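You operate a simulated robot arm through the tools that you are given. There is no shell and no other tool. Be economical: measure what you need, move in short steps, check, and stop when the job is done.

Carry out the task below with a simulated robot arm. There is one attempt and no reset: what you move stays moved.

TASK
Stack the 20 small silver block from the yellow-legged workbench top on top of the 15 small silver block. Then take the pierced block labelled "2" from the yellow-legged workbench top and put it on the blue tile.

It is judged by the outcome, as a careful person would: the job done as asked, and still so three seconds after it is handed in. It fails if anything else is knocked over, pushed out of place, dropped, spilled or broken.

THE ROBOT
A 7-joint arm with a two-finger parallel gripper, fixed in place. Base frame: the origin is at the foot of the arm, x ahead of it, y to its left, z up; the work surface is at about z = 0. Lengths are in m, angles in degrees, forces in N, time in s.
With the tool pointing down near the work surface it reaches from about 0.24 to 0.62 m from the base axis. Its first joint turns from -66.0 to 66.0 degrees. Payload 2.6 kg.
Tool frame: the origin (TCP) lies between the finger pads and is the grasp point; the fingertips stand 0.03 m ahead of it; z points along the fingers, y is the line along which they close. The gripper opens to 0.094 m. The fingers are 0.028 m wide and 0.01 m thick; the gripper's body (0.05 by 0.096 m) begins 0.055 m behind the TCP.
Orientation is that of the tool frame in the base frame, as [roll, pitch, yaw] about the fixed x, y, z axes, in that order (R = Rz(yaw) Ry(pitch) Rx(roll)). With the fingers straight down and closing along the base's y, the tool's x points along the base's -x, its y along +y and its z along -z.

THE INTERFACE
- The arm moves only by the tool arm_command. Its arguments are lists of equal length, an entry for each row: "slide": the shift along the base's x, y, z in units of 100 mm (1.0 is 100 mm), a list of three; "dr": the turn, a rotation vector about the base's x, y, z in units of 120 degrees (1.0 is 120 degrees), a list of three; "gripper": the gripper command, from -1 (shut) to 1 (fully open), values between in proportion. In form: {"slide": [[x, y, z], ...], "dr": [[rx, ry, rz], ...], "gripper": [gripper, ...]}. A call has 1 to 20 rows; each row is the pose to reach, as a shift and turn from the pose commanded when the call began. A call with a number of a shift or a turn outside -1 to 1 is refused whole. A row lasts 0.2 s, in which the tool goes at most 0.05 m and 8.6 degrees; a call with a longer step from one row to the next is refused whole, and so is a gripper value outside its range. A pose out of reach is approached as far as the arm can. The call stops where the force on the tool passes 40 N (or 10 N more than at its start, if that is more) or the arm is blocked; 0.2 s more then pass. The fingers move at their own pace (about 0.072 m/s each) and stop on an object; they squeeze with about 21 N. The grip force told is the motor's: it shows also when the fingers shut on nothing. Time passes only in rows, and 0.2 s behind the last, so rows that repeat a pose let the fingers close. It gives the time, the measured TCP pose, the force on the tool (base axes), the opening and the grip force at its end, in the units of the frame above (readings bear some noise), and new pictures: "views" is both (left out), scene, wrist or none.
- Cameras (640 x 400 px; columns grow to the right, rows downward): "scene" is fixed at [0.0351, 0.4392, 0.5701]; the picture's right is [-0.80, -0.61, 0.00], its down [-0.40, 0.52, -0.76] and it looks along [0.46, -0.60, -0.65] (base axes); focal length 290 px, centre (320, 200). "wrist" rides on the gripper at [-0.037, 0, -0.058] in the tool frame; the picture's right is [0.00, -1.00, 0.00], its down [0.97, 0.00, -0.24] and it looks along [0.24, 0.00, 0.97] (tool axes); focal length 218 px, centre (320, 200).
- locate(camera, pixels): for up to 12 pixels [column, row] of the newest picture of that camera ("zoom" is the newest enlarged one), the place [x, y, z] in the base frame of the surface seen there, good to about 0.002 m, but the place of the scene camera against the robot may be out by one fixed shift of up to 0.025 m in any direction. No time passes.
- inspect(camera, box): a new picture of the part [left, top, right, bottom] of that camera's present view, enlarged. No time passes.
- finish_job(): hands the job in; it is judged then, once.

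Work in short steps. Measure before you move; look again where a grasp or a placing could have gone wrong, and mend it. You have 80 turns and 120 pictures in all, the two below and enlarged ones among them. Open the gripper and draw the arm clear of the work before you hand the job in, unless the task says otherwise; then end with one line.

The tools are called after "Call:" by a JSON object that holds its "name" and its "arguments". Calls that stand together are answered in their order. arm_command: Moves the arm, as the interface text tells. Its arguments: {"type":"object","properties":{"slide":{"type":"array"},"dr":{"type":"array"},"gripper":{"type":"array"},"views":{"type":"string","enum":["both","scene","wrist","none"]}},"required":["slide","dr","gripper"]} The other tools are called the same way: locate (camera, pixels) gives the place of the surface under pixels of a picture; inspect (camera, box) takes an enlarged picture of a part of a camera's view; finish_job () hands the job in.

At the start:

```text
t: 0.0
tool_pos: [0.3425, 0.0357, 0.2499]
orientation: [-180.0, 0.1, -179.9]
contact_force: [0.1, 0.1, 0.1]
finger_gap: 0.0941
grasp_force: 0.1
```

scene: 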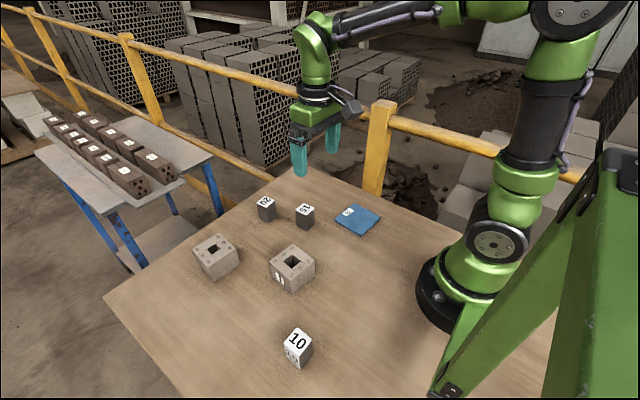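
wrist: 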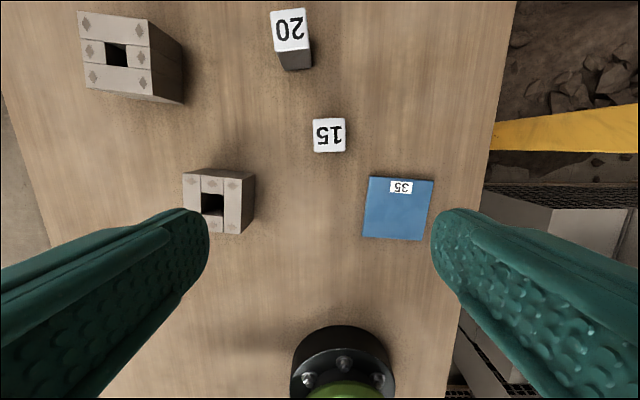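

I'll enlarge both views to read the labels and measure the blocks in the wrist view.

Call:
{"name": "inspect", "arguments": {"camera": "scene", "box": [180, 170, 400, 310]}}

Call:
{"name": "inspect", "arguments": {"camera": "wrist", "box": [60, 0, 460, 250]}}

Call:
{"name": "locate", "arguments": {"camera": "wrist", "pixels": [[272, 13], [305, 9], [310, 48], [275, 52], [313, 120], [344, 118], [346, 151], [314, 152], [370, 178], [433, 182], [427, 239], [363, 236]]}}

Call:
{"name": "locate", "arguments": {"camera": "wrist", "pixels": [[78, 12], [146, 18], [152, 100], [88, 90], [184, 175], [240, 180], [240, 233], [186, 224], [281, 110], [300, 250], [296, 70]]}}

```text
2.86 times, centred on (290, 240) of scene
```

zoom: 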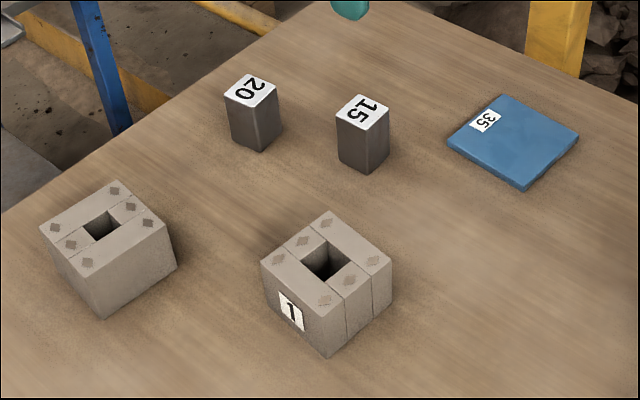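

```text
1.60 times, centred on (260, 125) of wrist
```

zoom: 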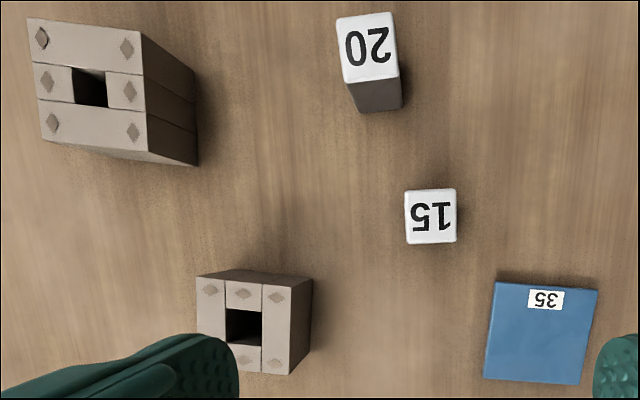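

```text
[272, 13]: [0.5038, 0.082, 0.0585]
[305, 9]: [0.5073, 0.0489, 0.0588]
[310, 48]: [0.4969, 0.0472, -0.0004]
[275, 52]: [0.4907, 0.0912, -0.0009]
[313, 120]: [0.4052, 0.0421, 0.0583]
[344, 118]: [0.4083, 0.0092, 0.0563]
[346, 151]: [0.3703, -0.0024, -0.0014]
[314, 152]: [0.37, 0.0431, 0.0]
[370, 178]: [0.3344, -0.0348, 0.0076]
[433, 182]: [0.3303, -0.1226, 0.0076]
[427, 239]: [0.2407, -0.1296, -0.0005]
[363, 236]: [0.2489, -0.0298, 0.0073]
```

```text
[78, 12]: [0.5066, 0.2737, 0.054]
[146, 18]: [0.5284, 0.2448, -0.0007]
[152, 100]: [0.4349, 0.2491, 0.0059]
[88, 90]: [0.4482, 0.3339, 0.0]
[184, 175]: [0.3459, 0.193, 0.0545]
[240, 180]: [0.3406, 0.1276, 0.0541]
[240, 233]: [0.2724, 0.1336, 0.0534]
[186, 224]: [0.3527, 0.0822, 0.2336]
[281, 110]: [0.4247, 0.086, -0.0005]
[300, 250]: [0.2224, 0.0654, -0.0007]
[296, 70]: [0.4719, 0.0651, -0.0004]
```

Both measured silver blocks stand about 0.058 high: block 20 near (0.49, 0.065), block 15 near (0.39, 0.025). The far pierced block shows no label yet. I move above block 20 for a better look.

Call:
{"name": "arm_command", "arguments": {"slide": [[0.4, 0.1, 0], [0.8, 0.2, 0], [1, 0.28, 0]], "dr": [[0, 0, 0], [0, 0, 0], [0, 0, 0]], "gripper": [1, 1, 1], "views": "none"}}

Call:
{"name": "arm_command", "arguments": {"slide": [[0.25, 0, 0], [0.5, 0, 0], [0.5, 0, 0]], "dr": [[0, 0, 0], [0, 0, 0], [0, 0, 0]], "gripper": [1, 1, 1], "views": "both"}}

Call:
{"name": "inspect", "arguments": {"camera": "scene", "box": [250, 310, 350, 375]}}

Call:
{"name": "inspect", "arguments": {"camera": "wrist", "box": [60, 60, 460, 310]}}

```text
t: 0.8
tool_pos: [0.4416, 0.0626, 0.2521]
orientation: [-180.0, -0.1, -180.0]
contact_force: [0.1, 0.1, -0.1]
finger_gap: 0.0943
grasp_force: 0.0
```

```text
t: 1.6
tool_pos: [0.4922, 0.0621, 0.2524]
orientation: [-180.0, -0.1, -179.8]
contact_force: [0.1, 0.5, -0.3]
finger_gap: 0.0941
grasp_force: 0.0
```

scene: 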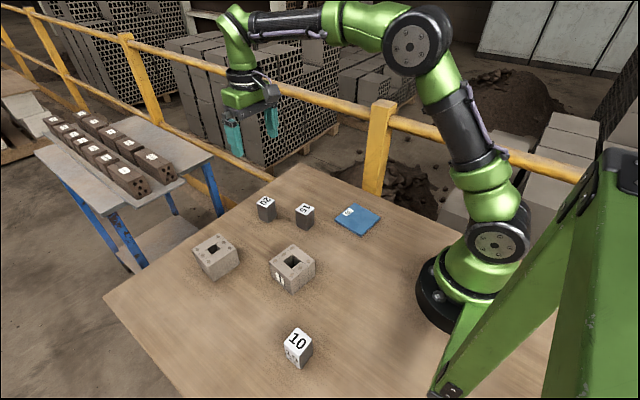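
wrist: 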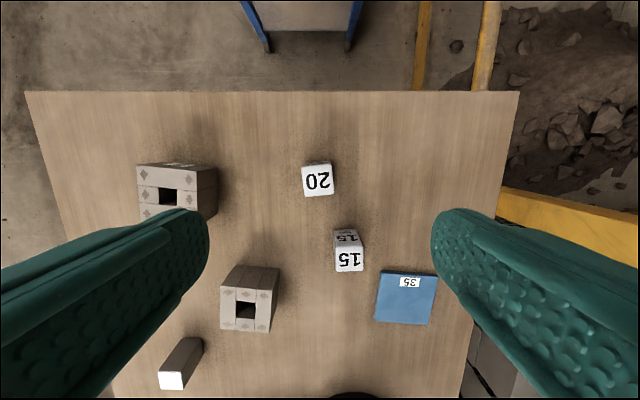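

```text
6.15 times, centred on (300, 342) of scene
```

zoom: 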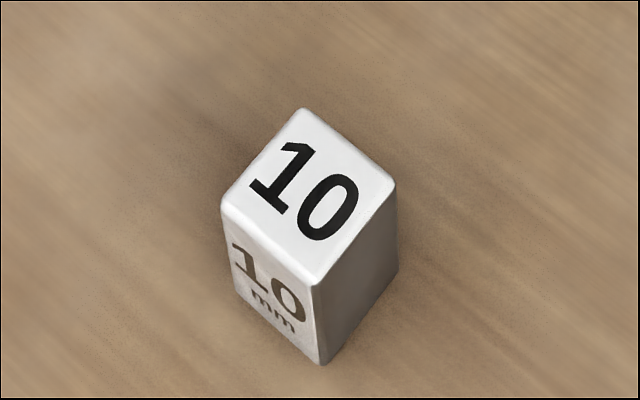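

```text
1.60 times, centred on (260, 185) of wrist
```

zoom: 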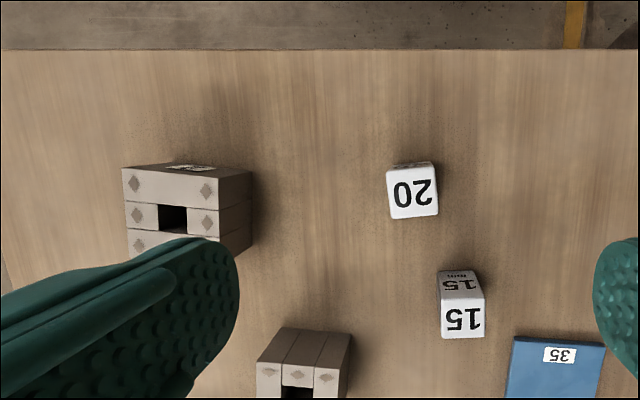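

The far pierced block has its label on its far (+x) face. Now I measure the top corners of 20 and 15 in the zoom.

Call:
{"name": "locate", "arguments": {"camera": "zoom", "pixels": [[389, 170], [431, 164], [436, 210], [395, 216], [412, 191], [442, 312], [482, 306], [482, 335], [445, 337], [463, 322]]}}

Call:
{"name": "locate", "arguments": {"camera": "wrist", "pixels": [[382, 273], [437, 277], [428, 324], [376, 321], [319, 181], [350, 260], [139, 166], [196, 171], [196, 208], [143, 213], [222, 287], [270, 332]]}}

```text
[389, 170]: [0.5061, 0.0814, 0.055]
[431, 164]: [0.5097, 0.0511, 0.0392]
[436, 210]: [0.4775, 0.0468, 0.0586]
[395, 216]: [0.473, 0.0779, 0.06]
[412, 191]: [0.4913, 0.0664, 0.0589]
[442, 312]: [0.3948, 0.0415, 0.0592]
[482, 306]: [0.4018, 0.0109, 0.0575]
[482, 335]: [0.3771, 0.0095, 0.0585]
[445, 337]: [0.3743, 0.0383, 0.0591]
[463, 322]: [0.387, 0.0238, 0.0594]
```

```text
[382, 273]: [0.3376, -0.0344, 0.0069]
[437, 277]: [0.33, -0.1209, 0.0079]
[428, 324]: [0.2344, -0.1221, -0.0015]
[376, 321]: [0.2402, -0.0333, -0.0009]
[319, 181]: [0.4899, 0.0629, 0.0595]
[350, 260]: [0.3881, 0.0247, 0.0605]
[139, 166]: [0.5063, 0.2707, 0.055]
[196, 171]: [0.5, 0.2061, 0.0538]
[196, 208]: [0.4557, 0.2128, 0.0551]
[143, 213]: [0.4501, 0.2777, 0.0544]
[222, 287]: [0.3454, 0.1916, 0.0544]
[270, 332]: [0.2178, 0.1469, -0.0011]
```

Block 20 centre is about (0.491, 0.0645), yaw about 7°; block 15 about (0.388, 0.0245). I take a close look straight above 15 first.

Call:
{"name": "arm_command", "arguments": {"slide": [[-0.4, -0.15, -0.1], [-0.8, -0.3, -0.3], [-1, -0.375, -0.7], [-1, -0.375, -0.92], [-1, -0.375, -0.92]], "dr": [[0, 0, 0], [0, 0, 0], [0, 0, 0], [0, 0, 0], [0, 0, 0]], "gripper": [1, 1, 1, 1, 1], "views": "wrist"}}

Call:
{"name": "inspect", "arguments": {"camera": "wrist", "box": [240, 150, 400, 250]}}

```text
t: 2.8
tool_pos: [0.393, 0.0268, 0.1587]
orientation: [-180.0, -0.1, 179.8]
contact_force: [0.4, 0.2, 0.0]
finger_gap: 0.0939
grasp_force: 0.1
```

wrist: 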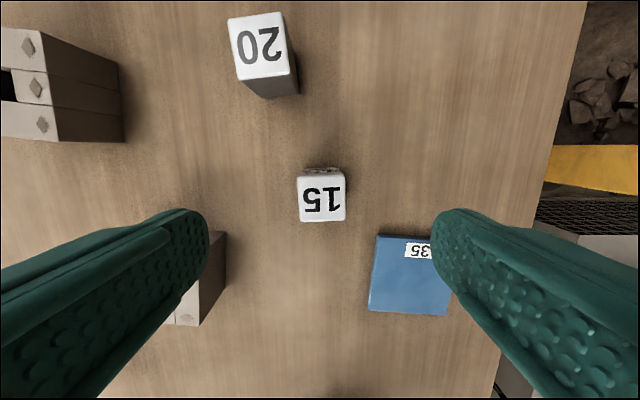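

```text
4.00 times, centred on (320, 200) of wrist
```

zoom: 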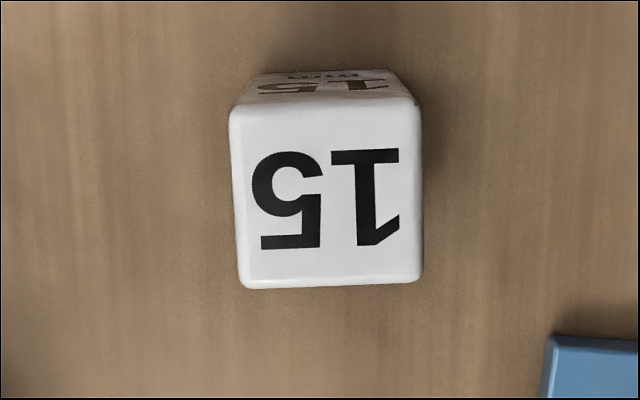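

Call:
{"name": "locate", "arguments": {"camera": "zoom", "pixels": [[236, 110], [415, 102], [418, 277], [246, 283], [236, 195], [418, 190], [328, 107], [332, 280], [328, 195]]}}

```text
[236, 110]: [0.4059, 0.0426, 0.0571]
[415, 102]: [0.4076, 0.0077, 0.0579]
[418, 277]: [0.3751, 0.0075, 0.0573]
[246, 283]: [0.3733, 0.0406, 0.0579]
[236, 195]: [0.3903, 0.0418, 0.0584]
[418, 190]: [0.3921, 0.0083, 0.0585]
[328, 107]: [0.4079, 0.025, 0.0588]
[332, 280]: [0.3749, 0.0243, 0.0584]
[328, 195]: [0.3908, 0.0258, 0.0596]
```

Block 15's top centre is (0.3905, 0.0248, 0.0585) with yaw about 2.5°. Now I go above block 20, turned 7°, for the same close look.

Call:
{"name": "arm_command", "arguments": {"slide": [[0.35, 0.13, 0], [0.7, 0.27, 0], [0.98, 0.38, 0], [0.98, 0.38, 0]], "dr": [[0, 0, 0.02], [0, 0, 0.04], [0, 0, 0.058], [0, 0, 0.058]], "gripper": [1, 1, 1, 1], "views": "wrist"}}

Call:
{"name": "inspect", "arguments": {"camera": "wrist", "box": [240, 150, 400, 250]}}

Call:
{"name": "locate", "arguments": {"camera": "zoom", "pixels": [[236, 195], [418, 195], [328, 110], [328, 275], [328, 195]]}}

```text
t: 3.8
tool_pos: [0.4873, 0.0628, 0.1612]
orientation: [-180.0, -0.1, -173.1]
contact_force: [0.8, -0.7, -0.1]
finger_gap: 0.0938
grasp_force: 0.0
```

wrist: 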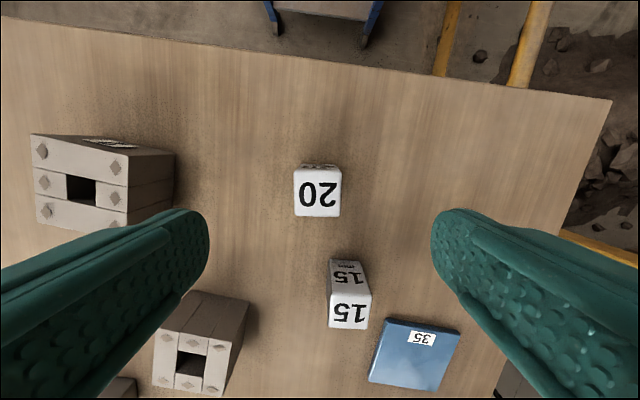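

```text
4.00 times, centred on (320, 200) of wrist
```

zoom: 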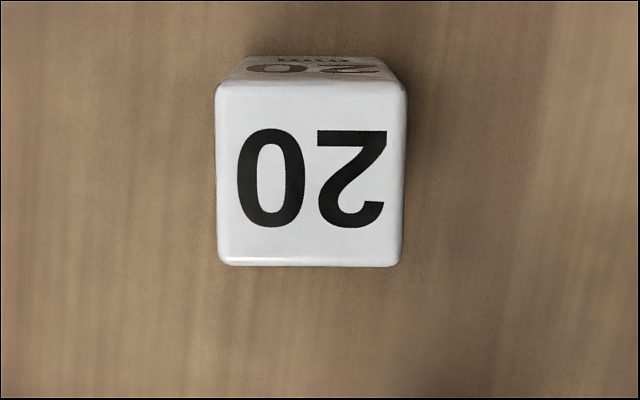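

```text
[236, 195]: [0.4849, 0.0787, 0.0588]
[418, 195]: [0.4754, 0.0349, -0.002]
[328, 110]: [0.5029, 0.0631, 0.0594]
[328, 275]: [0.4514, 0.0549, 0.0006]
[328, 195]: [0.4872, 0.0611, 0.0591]
```

Block 20 centre sits at about (310,175) in the zoom, i.e. about 2 mm off from under the TCP; yaw matches. I descend with that correction and close.

Call:
{"name": "arm_command", "arguments": {"slide": [[0.02, 0.02, -0.3], [0.02, 0.02, -0.6], [0.02, 0.02, -0.9], [0.02, 0.02, -1.0], [0.02, 0.02, -1.0]], "dr": [[0, 0, 0], [0, 0, 0], [0, 0, 0], [0, 0, 0], [0, 0, 0]], "gripper": [1, 1, 1, 1, 1], "views": "none"}}

Call:
{"name": "arm_command", "arguments": {"slide": [[0, 0, -0.16], [0, 0, -0.16], [0, 0, -0.16], [0, 0, -0.16], [0, 0, -0.16], [0, 0, -0.16], [0, 0, -0.16]], "dr": [[0, 0, 0], [0, 0, 0], [0, 0, 0], [0, 0, 0], [0, 0, 0], [0, 0, 0], [0, 0, 0]], "gripper": [1, 0.4, -0.2, -0.6, -1, -1, -1], "views": "wrist"}}

```text
t: 5.0
tool_pos: [0.4914, 0.0658, 0.0595]
orientation: [180.0, 0.0, -173.1]
contact_force: [0.2, -0.1, 0.2]
finger_gap: 0.0942
grasp_force: 0.1
```

```text
t: 6.6
tool_pos: [0.4913, 0.066, 0.0427]
orientation: [-180.0, 0.1, -173.2]
contact_force: [-0.1, -0.3, -0.8]
finger_gap: 0.0404
grasp_force: 20.7
```

wrist: 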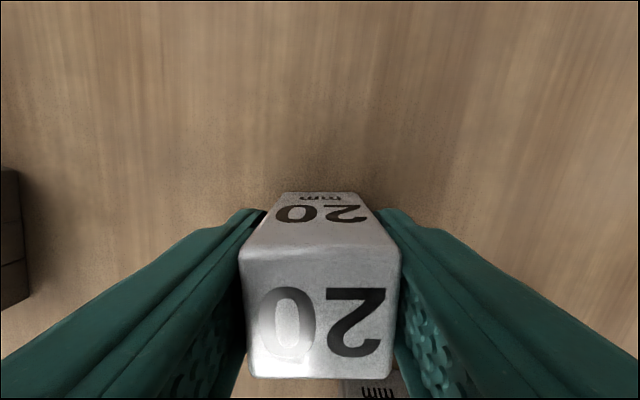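

Gripped (gap 0.040, 20.7 N). I lift, then carry over block 15 and turn back about 4.4°.

Call:
{"name": "arm_command", "arguments": {"slide": [[0, 0, 0.2], [0, 0, 0.5], [0, 0, 0.85], [-0.3, -0.12, 0.85], [-0.6, -0.25, 0.85], [-0.9, -0.37, 0.85], [-0.998, -0.412, 0.85], [-0.998, -0.412, 0.85], [-0.998, -0.412, 0.85]], "dr": [[0, 0, 0], [0, 0, 0], [0, 0, 0], [0, 0, 0], [0, 0, -0.02], [0, 0, -0.03], [0, 0, -0.037], [0, 0, -0.037], [0, 0, -0.037]], "gripper": [-1, -1, -1, -1, -1, -1, -1, -1, -1], "views": "both"}}

Call:
{"name": "inspect", "arguments": {"camera": "scene", "box": [250, 160, 378, 240]}}

```text
t: 8.6
tool_pos: [0.3901, 0.0267, 0.1257]
orientation: [180.0, -0.1, -177.5]
contact_force: [-0.2, -0.7, 0.2]
finger_gap: 0.0
grasp_force: 20.8
```

scene: 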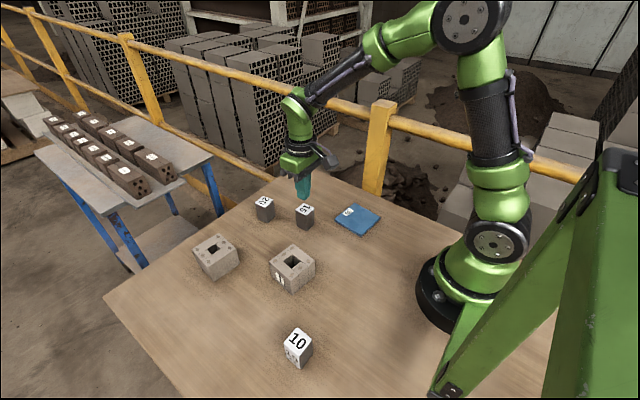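
wrist: 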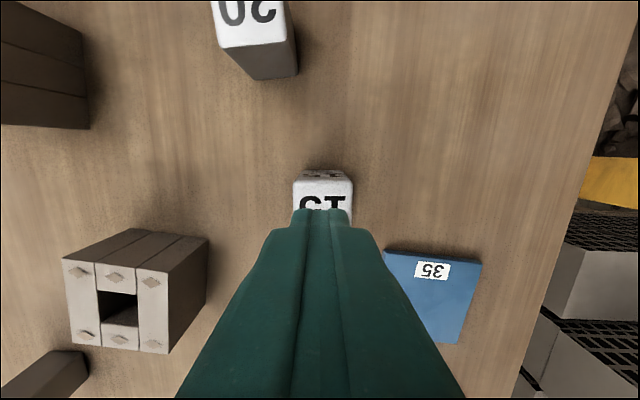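

```text
5.00 times, centred on (314, 200) of scene
```

zoom: 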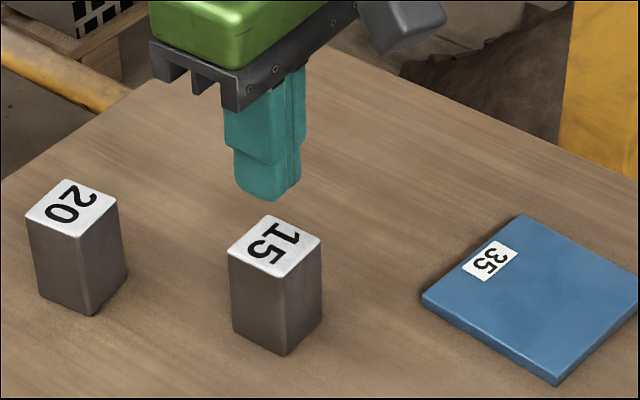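

The fingers shut on nothing (gap 0.0): block 20 slipped out and still stands on the table, while 15 looks untouched. I rise and go back above 20 to re-measure it.

Call:
{"name": "arm_command", "arguments": {"slide": [[0, 0, 0.33], [0.3, 0.13, 0.33], [0.6, 0.25, 0.33], [0.9, 0.37, 0.33], [0.98, 0.4, 0.33], [0.98, 0.4, 0.33]], "dr": [[0, 0, 0], [0, 0, 0.01], [0, 0, 0.02], [0, 0, 0.03], [0, 0, 0.037], [0, 0, 0.037]], "gripper": [-1, -0.5, 0, 0.5, 1, 1], "views": "wrist"}}

Call:
{"name": "inspect", "arguments": {"camera": "wrist", "box": [240, 150, 400, 250]}}

Call:
{"name": "inspect", "arguments": {"camera": "scene", "box": [240, 180, 336, 240]}}

```text
t: 10.0
tool_pos: [0.4897, 0.0644, 0.1621]
orientation: [-180.0, 0.0, -173.0]
contact_force: [0.2, -0.1, -0.2]
finger_gap: 0.0941
grasp_force: 0.0
```

wrist: 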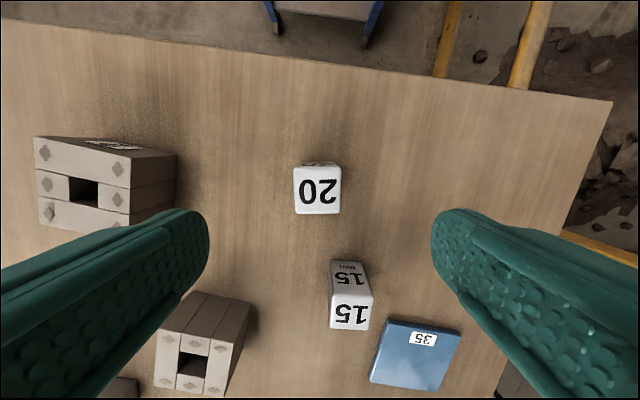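

```text
4.00 times, centred on (320, 200) of wrist
```

zoom: 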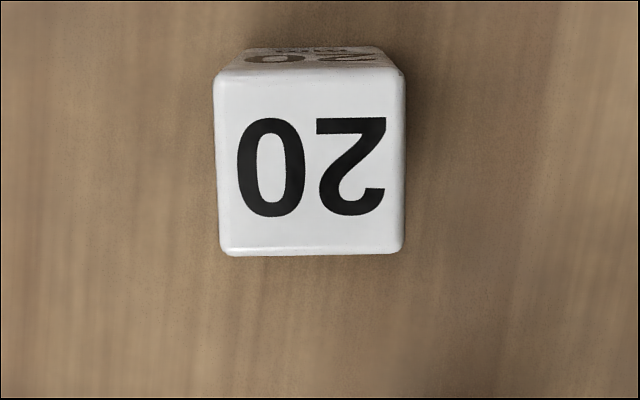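

```text
6.67 times, centred on (288, 210) of scene
```

zoom: 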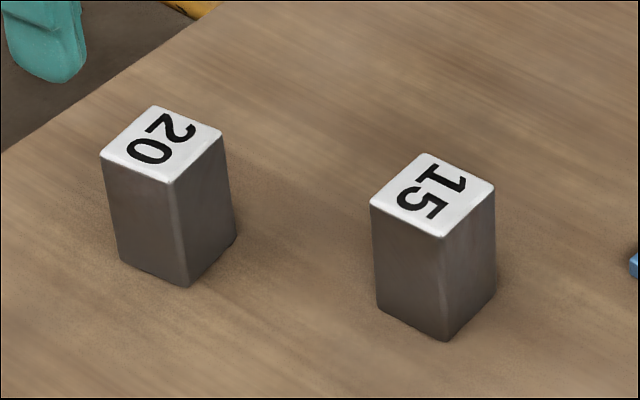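

Block 20 is upright at almost the same place. I descend again with a 3 mm / 2 mm correction, lower than before (z≈0.035), and close with more waiting time.

Call:
{"name": "arm_command", "arguments": {"slide": [[0.03, 0.01, -0.3], [0.03, 0.01, -0.6], [0.03, 0.01, -0.9], [0.03, 0.01, -1.0], [0.03, 0.01, -1.0]], "dr": [[0, 0, 0], [0, 0, 0], [0, 0, 0], [0, 0, 0], [0, 0, 0]], "gripper": [1, 1, 1, 1, 1], "views": "none"}}

Call:
{"name": "arm_command", "arguments": {"slide": [[0, 0, -0.25], [0, 0, -0.25], [0, 0, -0.25], [0, 0, -0.25], [0, 0, -0.25], [0, 0, -0.25], [0, 0, -0.25], [0, 0, -0.25]], "dr": [[0, 0, 0], [0, 0, 0], [0, 0, 0], [0, 0, 0], [0, 0, 0], [0, 0, 0], [0, 0, 0], [0, 0, 0]], "gripper": [1, 1, -1, -1, -1, -1, -1, -1], "views": "wrist"}}

Call:
{"name": "arm_command", "arguments": {"slide": [[0, 0, 0], [0, 0, 0], [0, 0, 0], [0, 0, 0], [0, 0, 0]], "dr": [[0, 0, 0], [0, 0, 0], [0, 0, 0], [0, 0, 0], [0, 0, 0]], "gripper": [-1, -1, -1, -1, -1], "views": "scene"}}

```text
t: 11.2
tool_pos: [0.4933, 0.065, 0.0589]
orientation: [-180.0, 0.0, -173.0]
contact_force: [-0.5, 0.2, -0.6]
finger_gap: 0.0941
grasp_force: 0.2
```

```text
t: 13.0
tool_pos: [0.4931, 0.0668, 0.0355]
orientation: [180.0, -0.1, -173.1]
contact_force: [0.6, -0.7, -0.6]
finger_gap: 0.0404
grasp_force: 21.0
```

wrist: 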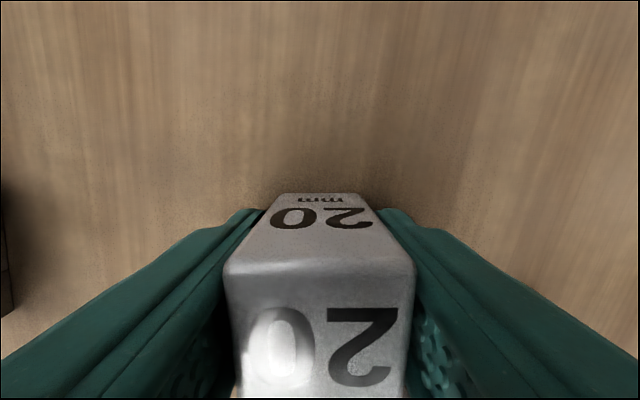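

```text
t: 14.2
tool_pos: [0.4943, 0.0669, 0.0363]
orientation: [-179.9, -0.1, -173.1]
contact_force: [0.7, -0.2, 1.1]
finger_gap: 0.0402
grasp_force: 21.0
```

scene: 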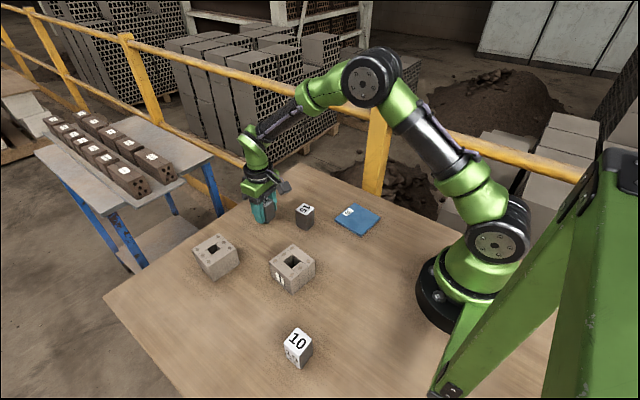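

The fingers hold steadily at 0.040, so contact is real and the earlier slip came from the lift. I lift slowly this time and check.

Call:
{"name": "arm_command", "arguments": {"slide": [[0, 0, 0.01], [0, 0, 0.02], [0, 0, 0.03], [0, 0, 0.04], [0, 0, 0.06], [0, 0, 0.08], [0, 0, 0.1], [0, 0, 0.12], [0, 0, 0.14], [0, 0, 0.15]], "dr": [[0, 0, 0], [0, 0, 0], [0, 0, 0], [0, 0, 0], [0, 0, 0], [0, 0, 0], [0, 0, 0], [0, 0, 0], [0, 0, 0], [0, 0, 0]], "gripper": [-1, -1, -1, -1, -1, -1, -1, -1, -1, -1], "views": "wrist"}}

Call:
{"name": "inspect", "arguments": {"camera": "scene", "box": [220, 160, 316, 220]}}

```text
t: 16.4
tool_pos: [0.4928, 0.0651, 0.0499]
orientation: [180.0, 0.0, -173.1]
contact_force: [0.2, 1.2, -3.4]
finger_gap: 0.0402
grasp_force: 20.8
```

wrist: 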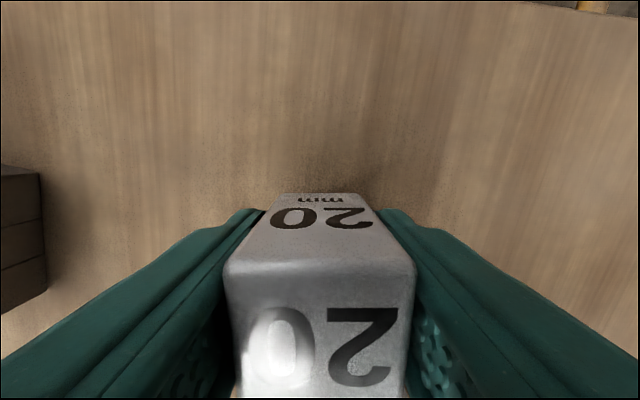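

```text
6.67 times, centred on (268, 190) of scene
```

zoom: 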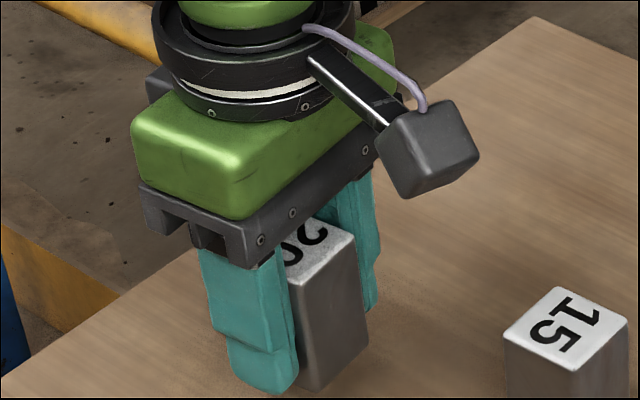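

It holds without slip (about 3.4 N). I continue gently: up to a carry height, then over towards 15.

Call:
{"name": "arm_command", "arguments": {"slide": [[0, 0, 0.03], [0, 0, 0.08], [0, 0, 0.15], [0, 0, 0.22], [0, 0, 0.3], [0, 0, 0.38], [0, 0, 0.46], [0, 0, 0.54], [0, 0, 0.61], [0, 0, 0.66], [0, 0, 0.69], [0, 0, 0.7]], "dr": [[0, 0, 0], [0, 0, 0], [0, 0, 0], [0, 0, 0], [0, 0, 0], [0, 0, 0], [0, 0, 0], [0, 0, 0], [0, 0, 0], [0, 0, 0], [0, 0, 0], [0, 0, 0]], "gripper": [-1, -1, -1, -1, -1, -1, -1, -1, -1, -1, -1, -1], "views": "none"}}

Call:
{"name": "arm_command", "arguments": {"slide": [[-0.02, -0.01, 0], [-0.06, -0.025, 0], [-0.12, -0.05, 0], [-0.19, -0.08, 0], [-0.27, -0.11, 0], [-0.35, -0.14, 0], [-0.43, -0.175, 0], [-0.51, -0.21, 0], [-0.59, -0.24, 0], [-0.67, -0.27, 0], [-0.75, -0.305, 0], [-0.83, -0.34, 0], [-0.9, -0.37, 0], [-0.95, -0.39, 0], [-0.98, -0.405, 0], [-1, -0.412, 0], [-1, -0.412, 0], [-1, -0.412, 0]], "dr": [[0, 0, 0], [0, 0, 0], [0, 0, 0], [0, 0, -0.005], [0, 0, -0.01], [0, 0, -0.015], [0, 0, -0.02], [0, 0, -0.025], [0, 0, -0.03], [0, 0, -0.035], [0, 0, -0.037], [0, 0, -0.037], [0, 0, -0.037], [0, 0, -0.037], [0, 0, -0.037], [0, 0, -0.037], [0, 0, -0.037], [0, 0, -0.037]], "gripper": [-1, -1, -1, -1, -1, -1, -1, -1, -1, -1, -1, -1, -1, -1, -1, -1, -1, -1], "views": "both"}}

Call:
{"name": "inspect", "arguments": {"camera": "scene", "box": [256, 160, 352, 240]}}

```text
t: 19.0
tool_pos: [0.4931, 0.0662, 0.1206]
orientation: [-179.9, 0.0, -173.1]
contact_force: [0.5, 0.2, -2.4]
finger_gap: 0.0401
grasp_force: 21.4
```

```text
t: 22.8
tool_pos: [0.3924, 0.0248, 0.12]
orientation: [-180.0, -0.1, -177.5]
contact_force: [-0.2, 0.8, -3.0]
finger_gap: 0.0401
grasp_force: 21.5
```

scene: 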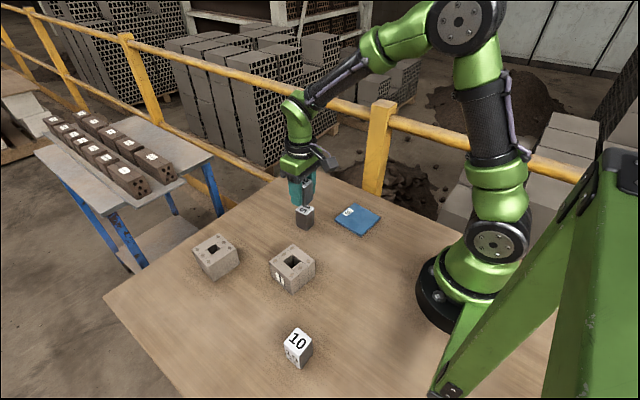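
wrist: 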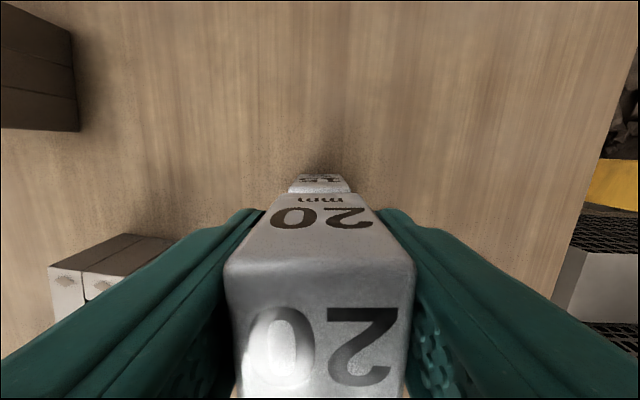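

```text
5.00 times, centred on (304, 200) of scene
```

zoom: 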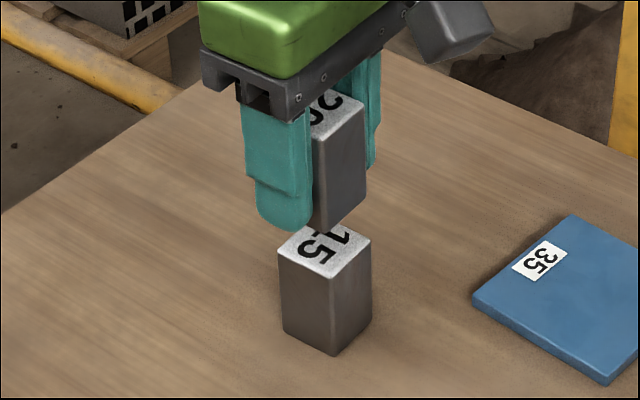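

Aligned laterally (15's far edge centred at col 319, 20's at about 320). I shift −1.5 mm in x and lower slowly to about 2 mm above contact, then check from the scene.

Call:
{"name": "arm_command", "arguments": {"slide": [[-0.015, 0, 0], [-0.015, 0, -0.03], [-0.015, 0, -0.08], [-0.015, 0, -0.13], [-0.015, 0, -0.18], [-0.015, 0, -0.22], [-0.015, 0, -0.24], [-0.015, 0, -0.24]], "dr": [[0, 0, 0], [0, 0, 0], [0, 0, 0], [0, 0, 0], [0, 0, 0], [0, 0, 0], [0, 0, 0], [0, 0, 0]], "gripper": [-1, -1, -1, -1, -1, -1, -1, -1], "views": "wrist"}}

Call:
{"name": "inspect", "arguments": {"camera": "scene", "box": [272, 170, 336, 240]}}

```text
t: 24.6
tool_pos: [0.3921, 0.0237, 0.0967]
orientation: [-180.0, 0.0, -177.6]
contact_force: [0.5, 0.3, -2.7]
finger_gap: 0.0405
grasp_force: 21.5
```

wrist: 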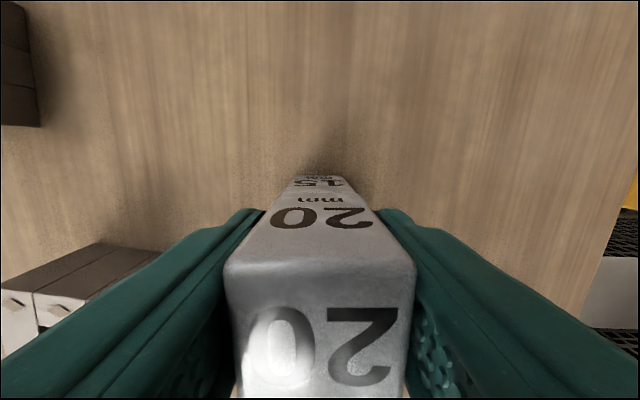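

```text
5.71 times, centred on (304, 205) of scene
```

zoom: 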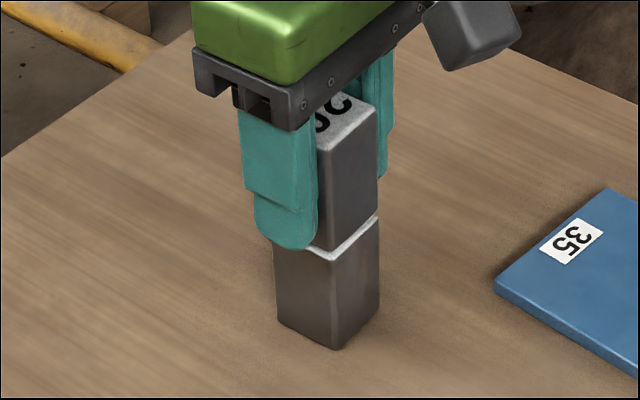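

Well aligned. I lower 2.5 mm in small steps and read the force.

Call:
{"name": "arm_command", "arguments": {"slide": [[0, 0, -0.005], [0, 0, -0.01], [0, 0, -0.015], [0, 0, -0.02], [0, 0, -0.025], [0, 0, -0.025]], "dr": [[0, 0, 0], [0, 0, 0], [0, 0, 0], [0, 0, 0], [0, 0, 0], [0, 0, 0]], "gripper": [-1, -1, -1, -1, -1, -1], "views": "none"}}

Call:
{"name": "inspect", "arguments": {"camera": "scene", "box": [272, 170, 336, 240]}}

```text
t: 26.0
tool_pos: [0.3911, 0.0251, 0.0942]
orientation: [179.9, 0.2, -177.5]
contact_force: [-4.6, -1.1, 15.8]
finger_gap: 0.0406
grasp_force: 21.0
```

```text
5.71 times, centred on (304, 205) of scene
```

zoom: 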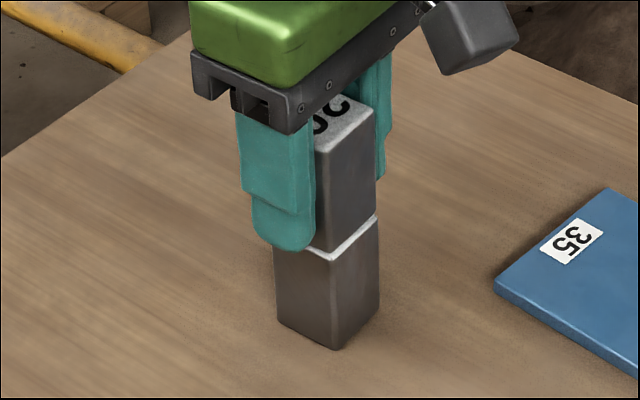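

Contact made (15.8 N). I ease up 0.7 mm, open gradually, then rise straight up.

Call:
{"name": "arm_command", "arguments": {"slide": [[0, 0, 0.004], [0, 0, 0.007], [0, 0, 0.007], [0, 0, 0.007], [0, 0, 0.007], [0, 0, 0.007], [0, 0, 0.007], [0, 0, 0.007], [0, 0, 0.007]], "dr": [[0, 0, 0], [0, 0, 0], [0, 0, 0], [0, 0, 0], [0, 0, 0], [0, 0, 0], [0, 0, 0], [0, 0, 0], [0, 0, 0]], "gripper": [-1, -1, -0.12, -0.05, 0.1, 0.4, 0.8, 1, 1], "views": "scene"}}

Call:
{"name": "arm_command", "arguments": {"slide": [[0, 0, 0.1], [0, 0, 0.3], [0, 0, 0.6], [0, 0, 1], [0, 0, 1]], "dr": [[0, 0, 0], [0, 0, 0], [0, 0, 0], [0, 0, 0], [0, 0, 0]], "gripper": [1, 1, 1, 1, 1], "views": "wrist"}}

Call:
{"name": "inspect", "arguments": {"camera": "scene", "box": [272, 160, 352, 240]}}

```text
t: 28.0
tool_pos: [0.3918, 0.0237, 0.0954]
orientation: [179.9, 0.1, -177.5]
contact_force: [0.2, 0.6, -0.1]
finger_gap: 0.0941
grasp_force: 0.0
```

scene: 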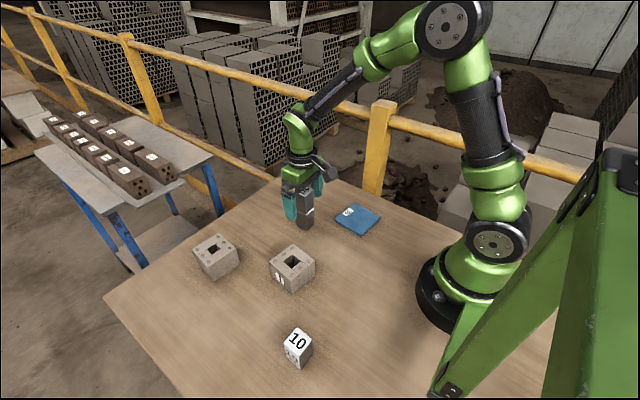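

```text
t: 29.2
tool_pos: [0.3934, 0.0252, 0.1969]
orientation: [180.0, 0.0, -177.5]
contact_force: [-0.3, 0.7, -0.2]
finger_gap: 0.0941
grasp_force: 0.0
```

wrist: 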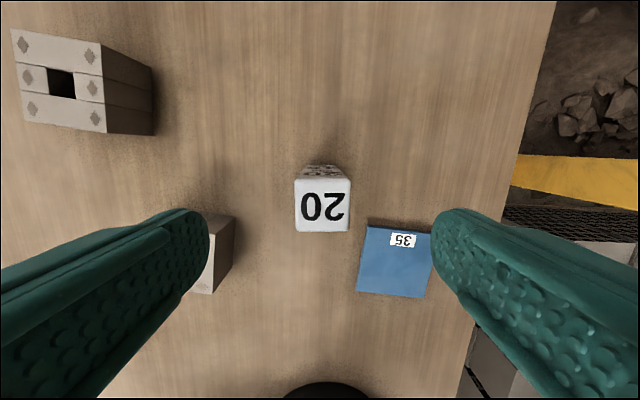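

```text
5.00 times, centred on (312, 200) of scene
```

zoom: 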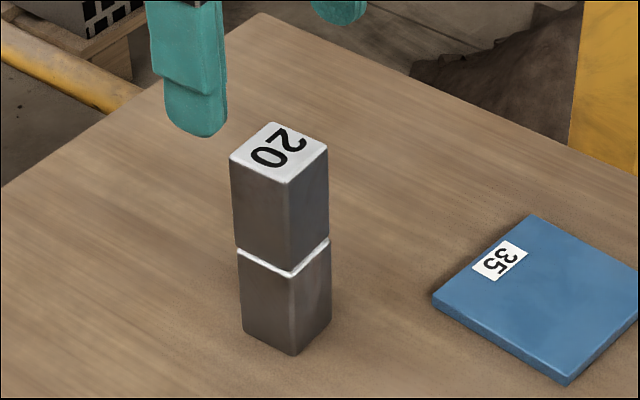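

The stack is clean and stable. Now I move over to the unlabelled-on-top pierced block near (0.477, 0.241), staying above stack height.

Call:
{"name": "arm_command", "arguments": {"slide": [[0.2, 0.3, 0], [0.4, 0.6, 0], [0.6, 0.9, 0], [0.75, 1, 0]], "dr": [[0, 0, -0.02], [0, 0, -0.04], [0, 0, -0.06], [0, 0, -0.067]], "gripper": [1, 1, 1, 1], "views": "none"}}

Call:
{"name": "arm_command", "arguments": {"slide": [[0.1, 0.3, 0], [0.15, 0.6, 0], [0.25, 0.9, 0], [0.3, 1, 0], [0.3, 1, 0]], "dr": [[0, 0, 0], [0, 0, 0], [0, 0, 0], [0, 0, 0], [0, 0, 0]], "gripper": [1, 1, 1, 1, 1], "views": "wrist"}}

Call:
{"name": "inspect", "arguments": {"camera": "wrist", "box": [200, 75, 400, 200]}}

```text
t: 30.2
tool_pos: [0.4668, 0.1239, 0.1964]
orientation: [-180.0, 0.0, 174.5]
contact_force: [0.1, 0.9, -0.5]
finger_gap: 0.0941
grasp_force: 0.0
```

```text
t: 31.4
tool_pos: [0.4957, 0.2237, 0.1953]
orientation: [-180.0, 0.0, 174.5]
contact_force: [-0.1, 0.5, -0.2]
finger_gap: 0.0941
grasp_force: 0.0
```

wrist: 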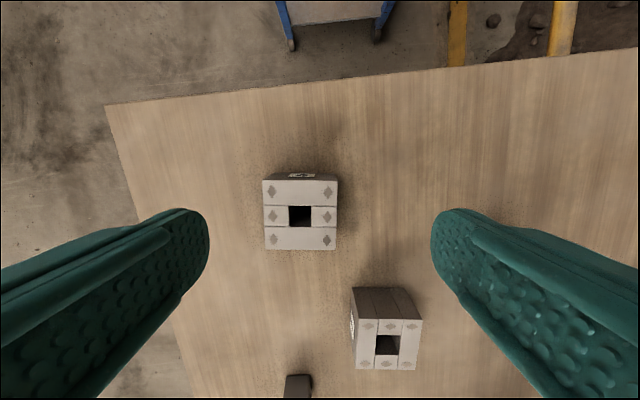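

```text
3.20 times, centred on (300, 138) of wrist
```

zoom: 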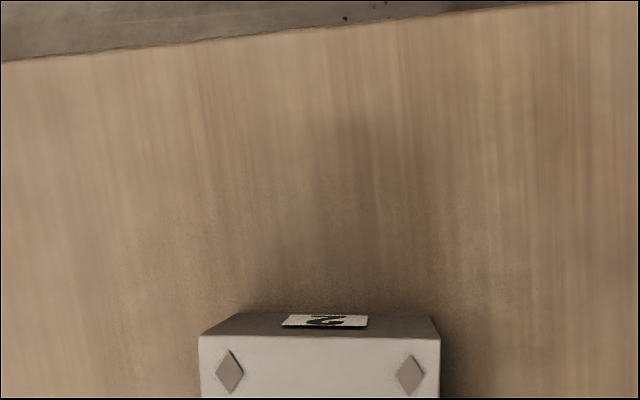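

The label "2" shows on its far face, and the block is aligned with the gripper. I measure its corners.

Call:
{"name": "locate", "arguments": {"camera": "wrist", "pixels": [[265, 182], [334, 183], [333, 246], [267, 246], [300, 185], [300, 243], [266, 215], [335, 215], [354, 320], [418, 322]]}}

Call:
{"name": "inspect", "arguments": {"camera": "wrist", "box": [240, 150, 400, 250]}}

```text
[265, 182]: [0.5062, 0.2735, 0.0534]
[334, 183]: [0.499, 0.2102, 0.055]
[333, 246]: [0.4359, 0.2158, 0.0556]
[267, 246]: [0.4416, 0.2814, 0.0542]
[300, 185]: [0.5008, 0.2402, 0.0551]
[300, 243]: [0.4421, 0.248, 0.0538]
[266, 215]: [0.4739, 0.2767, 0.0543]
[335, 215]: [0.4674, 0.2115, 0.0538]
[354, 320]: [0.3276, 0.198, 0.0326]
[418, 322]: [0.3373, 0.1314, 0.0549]
```

```text
4.00 times, centred on (320, 200) of wrist
```

zoom: 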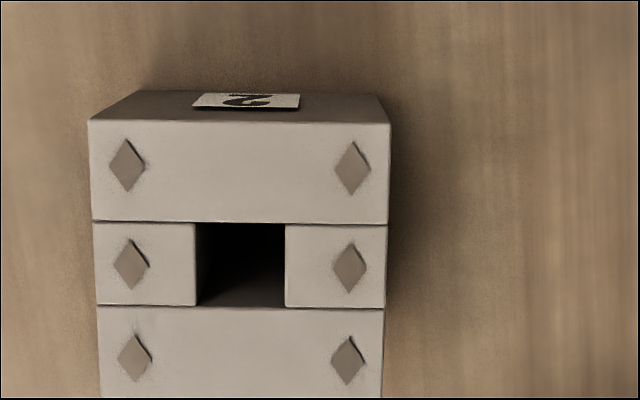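

Block "2" top centre is about (0.4707, 0.2450), about 0.068 wide. I shift above it and go down to just above the top, checking alignment.

Call:
{"name": "arm_command", "arguments": {"slide": [[-0.245, 0.213, 0], [-0.245, 0.213, -0.3], [-0.245, 0.213, -0.6], [-0.245, 0.213, -0.8], [-0.245, 0.213, -0.8], [-0.245, 0.213, -0.8]], "dr": [[0, 0, 0], [0, 0, 0], [0, 0, 0], [0, 0, 0], [0, 0, 0], [0, 0, 0]], "gripper": [1, 1, 1, 1, 1, 1], "views": "both"}}

Call:
{"name": "inspect", "arguments": {"camera": "scene", "box": [160, 180, 288, 290]}}

```text
t: 32.8
tool_pos: [0.4707, 0.2427, 0.1168]
orientation: [-179.9, 0.0, 174.6]
contact_force: [0.9, -0.8, -0.6]
finger_gap: 0.0939
grasp_force: 0.1
```

scene: 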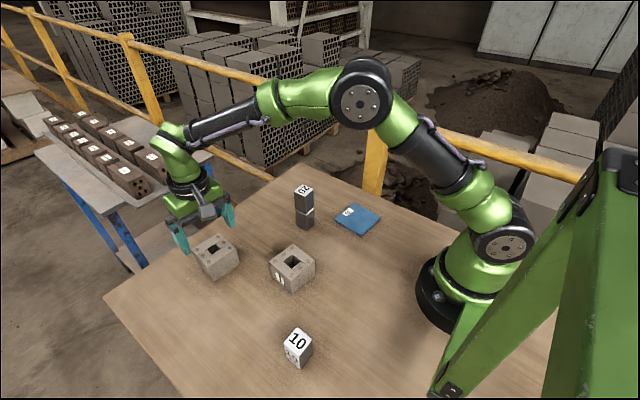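
wrist: 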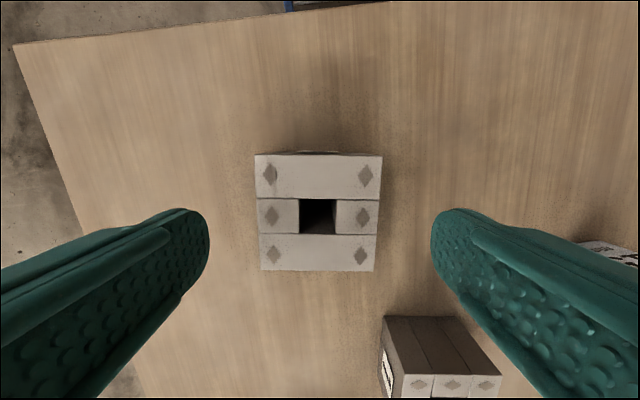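

```text
3.64 times, centred on (224, 235) of scene
```

zoom: 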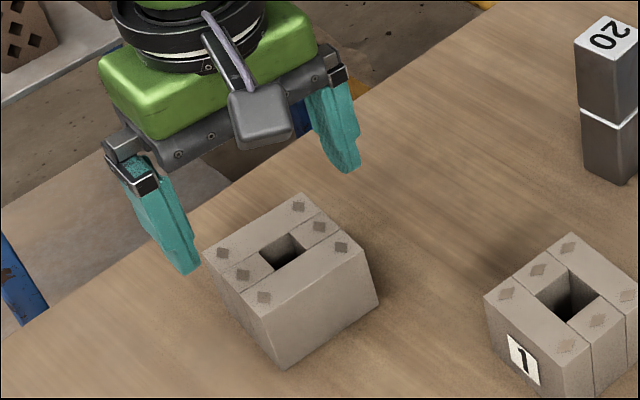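

Centred (hole at (318,216), expected (320,212)). I descend to z≈0.034 and close.

Call:
{"name": "arm_command", "arguments": {"slide": [[0, 0, -0.2], [0, 0, -0.4], [0, 0, -0.6], [0, 0, -0.75], [0, 0, -0.8], [0, 0, -0.8], [0, 0, -0.8], [0, 0, -0.8], [0, 0, -0.8], [0, 0, -0.8], [0, 0, -0.8]], "dr": [[0, 0, 0], [0, 0, 0], [0, 0, 0], [0, 0, 0], [0, 0, 0], [0, 0, 0], [0, 0, 0], [0, 0, 0], [0, 0, 0], [0, 0, 0], [0, 0, 0]], "gripper": [1, 1, 1, 1, 1, 1, 0.6, 0.2, -1, -1, -1], "views": "wrist"}}

```text
t: 35.2
tool_pos: [0.4704, 0.2465, 0.0355]
orientation: [-180.0, -0.1, 174.5]
contact_force: [0.3, 0.0, -0.5]
finger_gap: 0.0746
grasp_force: 20.9
```

wrist: 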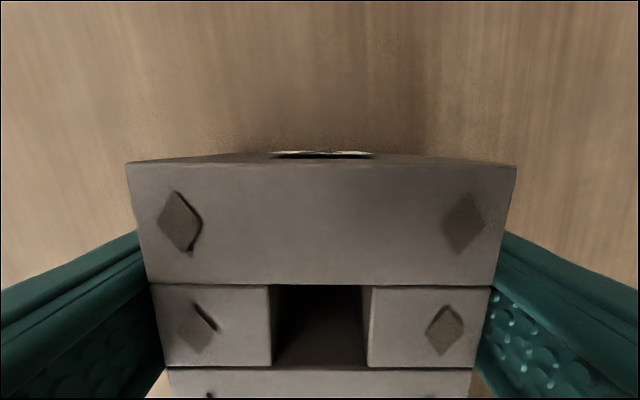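

Gripped at 0.0746 (same ~5 mm bias as before). Slow lift to test.

Call:
{"name": "arm_command", "arguments": {"slide": [[0, 0, 0.01], [0, 0, 0.02], [0, 0, 0.03], [0, 0, 0.04], [0, 0, 0.06], [0, 0, 0.08], [0, 0, 0.1], [0, 0, 0.12], [0, 0, 0.14], [0, 0, 0.15], [0, 0, 0.15]], "dr": [[0, 0, 0], [0, 0, 0], [0, 0, 0], [0, 0, 0], [0, 0, 0], [0, 0, 0], [0, 0, 0], [0, 0, 0], [0, 0, 0], [0, 0, 0], [0, 0, 0]], "gripper": [-1, -1, -1, -1, -1, -1, -1, -1, -1, -1, -1], "views": "wrist"}}

Call:
{"name": "inspect", "arguments": {"camera": "scene", "box": [160, 180, 288, 290]}}

```text
t: 37.6
tool_pos: [0.4725, 0.2472, 0.05]
orientation: [180.0, 0.0, 174.5]
contact_force: [-0.7, -0.6, -2.9]
finger_gap: 0.0744
grasp_force: 21.1
```

wrist: 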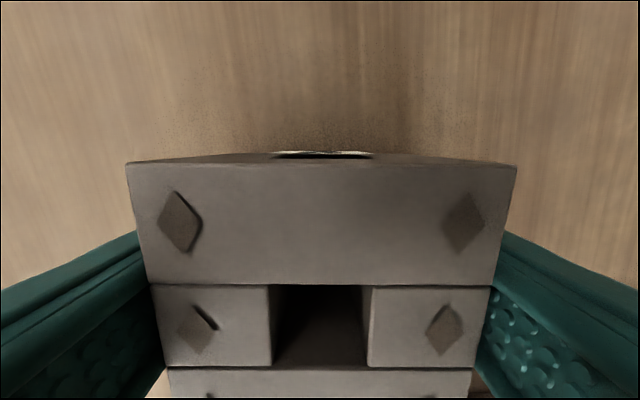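

```text
3.64 times, centred on (224, 235) of scene
```

zoom: 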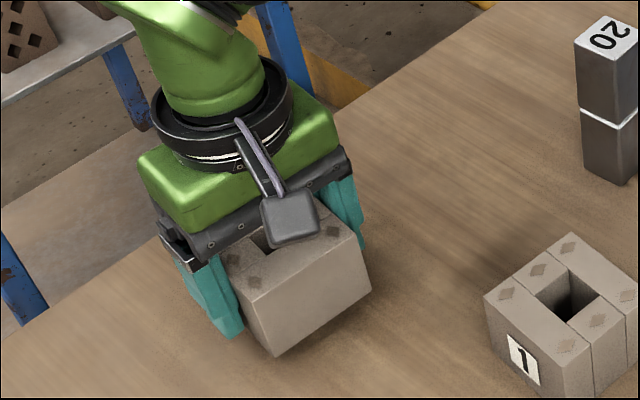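

Holding well (≈2.9 N). I lift gently so the block's bottom clears the 0.117 stack, then carry toward the tile (centre ≈ (0.291, −0.0755)).

Call:
{"name": "arm_command", "arguments": {"slide": [[0, 0, 0.02], [0, 0, 0.06], [0, 0, 0.12], [0, 0, 0.2], [0, 0, 0.3], [0, 0, 0.4], [0, 0, 0.5], [0, 0, 0.6], [0, 0, 0.7], [0, 0, 0.8], [0, 0, 0.88], [0, 0, 0.94], [0, 0, 0.98], [0, 0, 1]], "dr": [[0, 0, 0], [0, 0, 0], [0, 0, 0], [0, 0, 0], [0, 0, 0], [0, 0, 0], [0, 0, 0], [0, 0, 0], [0, 0, 0], [0, 0, 0], [0, 0, 0], [0, 0, 0], [0, 0, 0], [0, 0, 0]], "gripper": [-1, -1, -1, -1, -1, -1, -1, -1, -1, -1, -1, -1, -1, -1], "views": "none"}}

Call:
{"name": "arm_command", "arguments": {"slide": [[0, 0, 0.02], [0, 0, 0.06], [0, 0, 0.12], [0, 0, 0.2], [0, 0, 0.28], [0, 0, 0.34], [0, 0, 0.38], [0, 0, 0.4], [0, 0, 0.4]], "dr": [[0, 0, 0], [0, 0, 0], [0, 0, 0], [0, 0, 0], [0, 0, 0], [0, 0, 0], [0, 0, 0], [0, 0, 0], [0, 0, 0]], "gripper": [-1, -1, -1, -1, -1, -1, -1, -1, -1], "views": "scene"}}

```text
t: 40.6
tool_pos: [0.4716, 0.2465, 0.149]
orientation: [180.0, 0.0, 174.5]
contact_force: [-1.2, 0.3, -3.0]
finger_gap: 0.0742
grasp_force: 21.1
```

```text
t: 42.6
tool_pos: [0.4721, 0.2459, 0.1896]
orientation: [-179.9, -0.1, 174.6]
contact_force: [0.1, -0.3, -3.0]
finger_gap: 0.0743
grasp_force: 21.1
```

scene: 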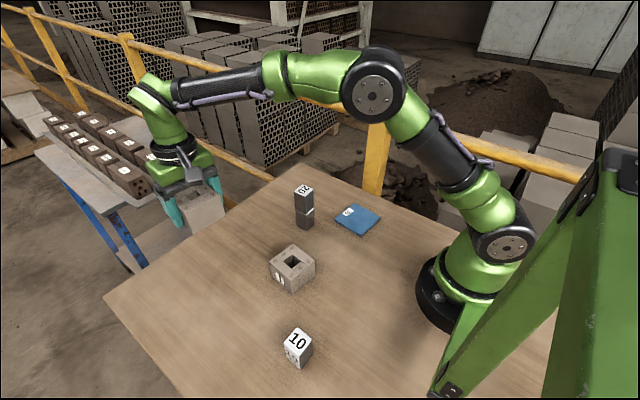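

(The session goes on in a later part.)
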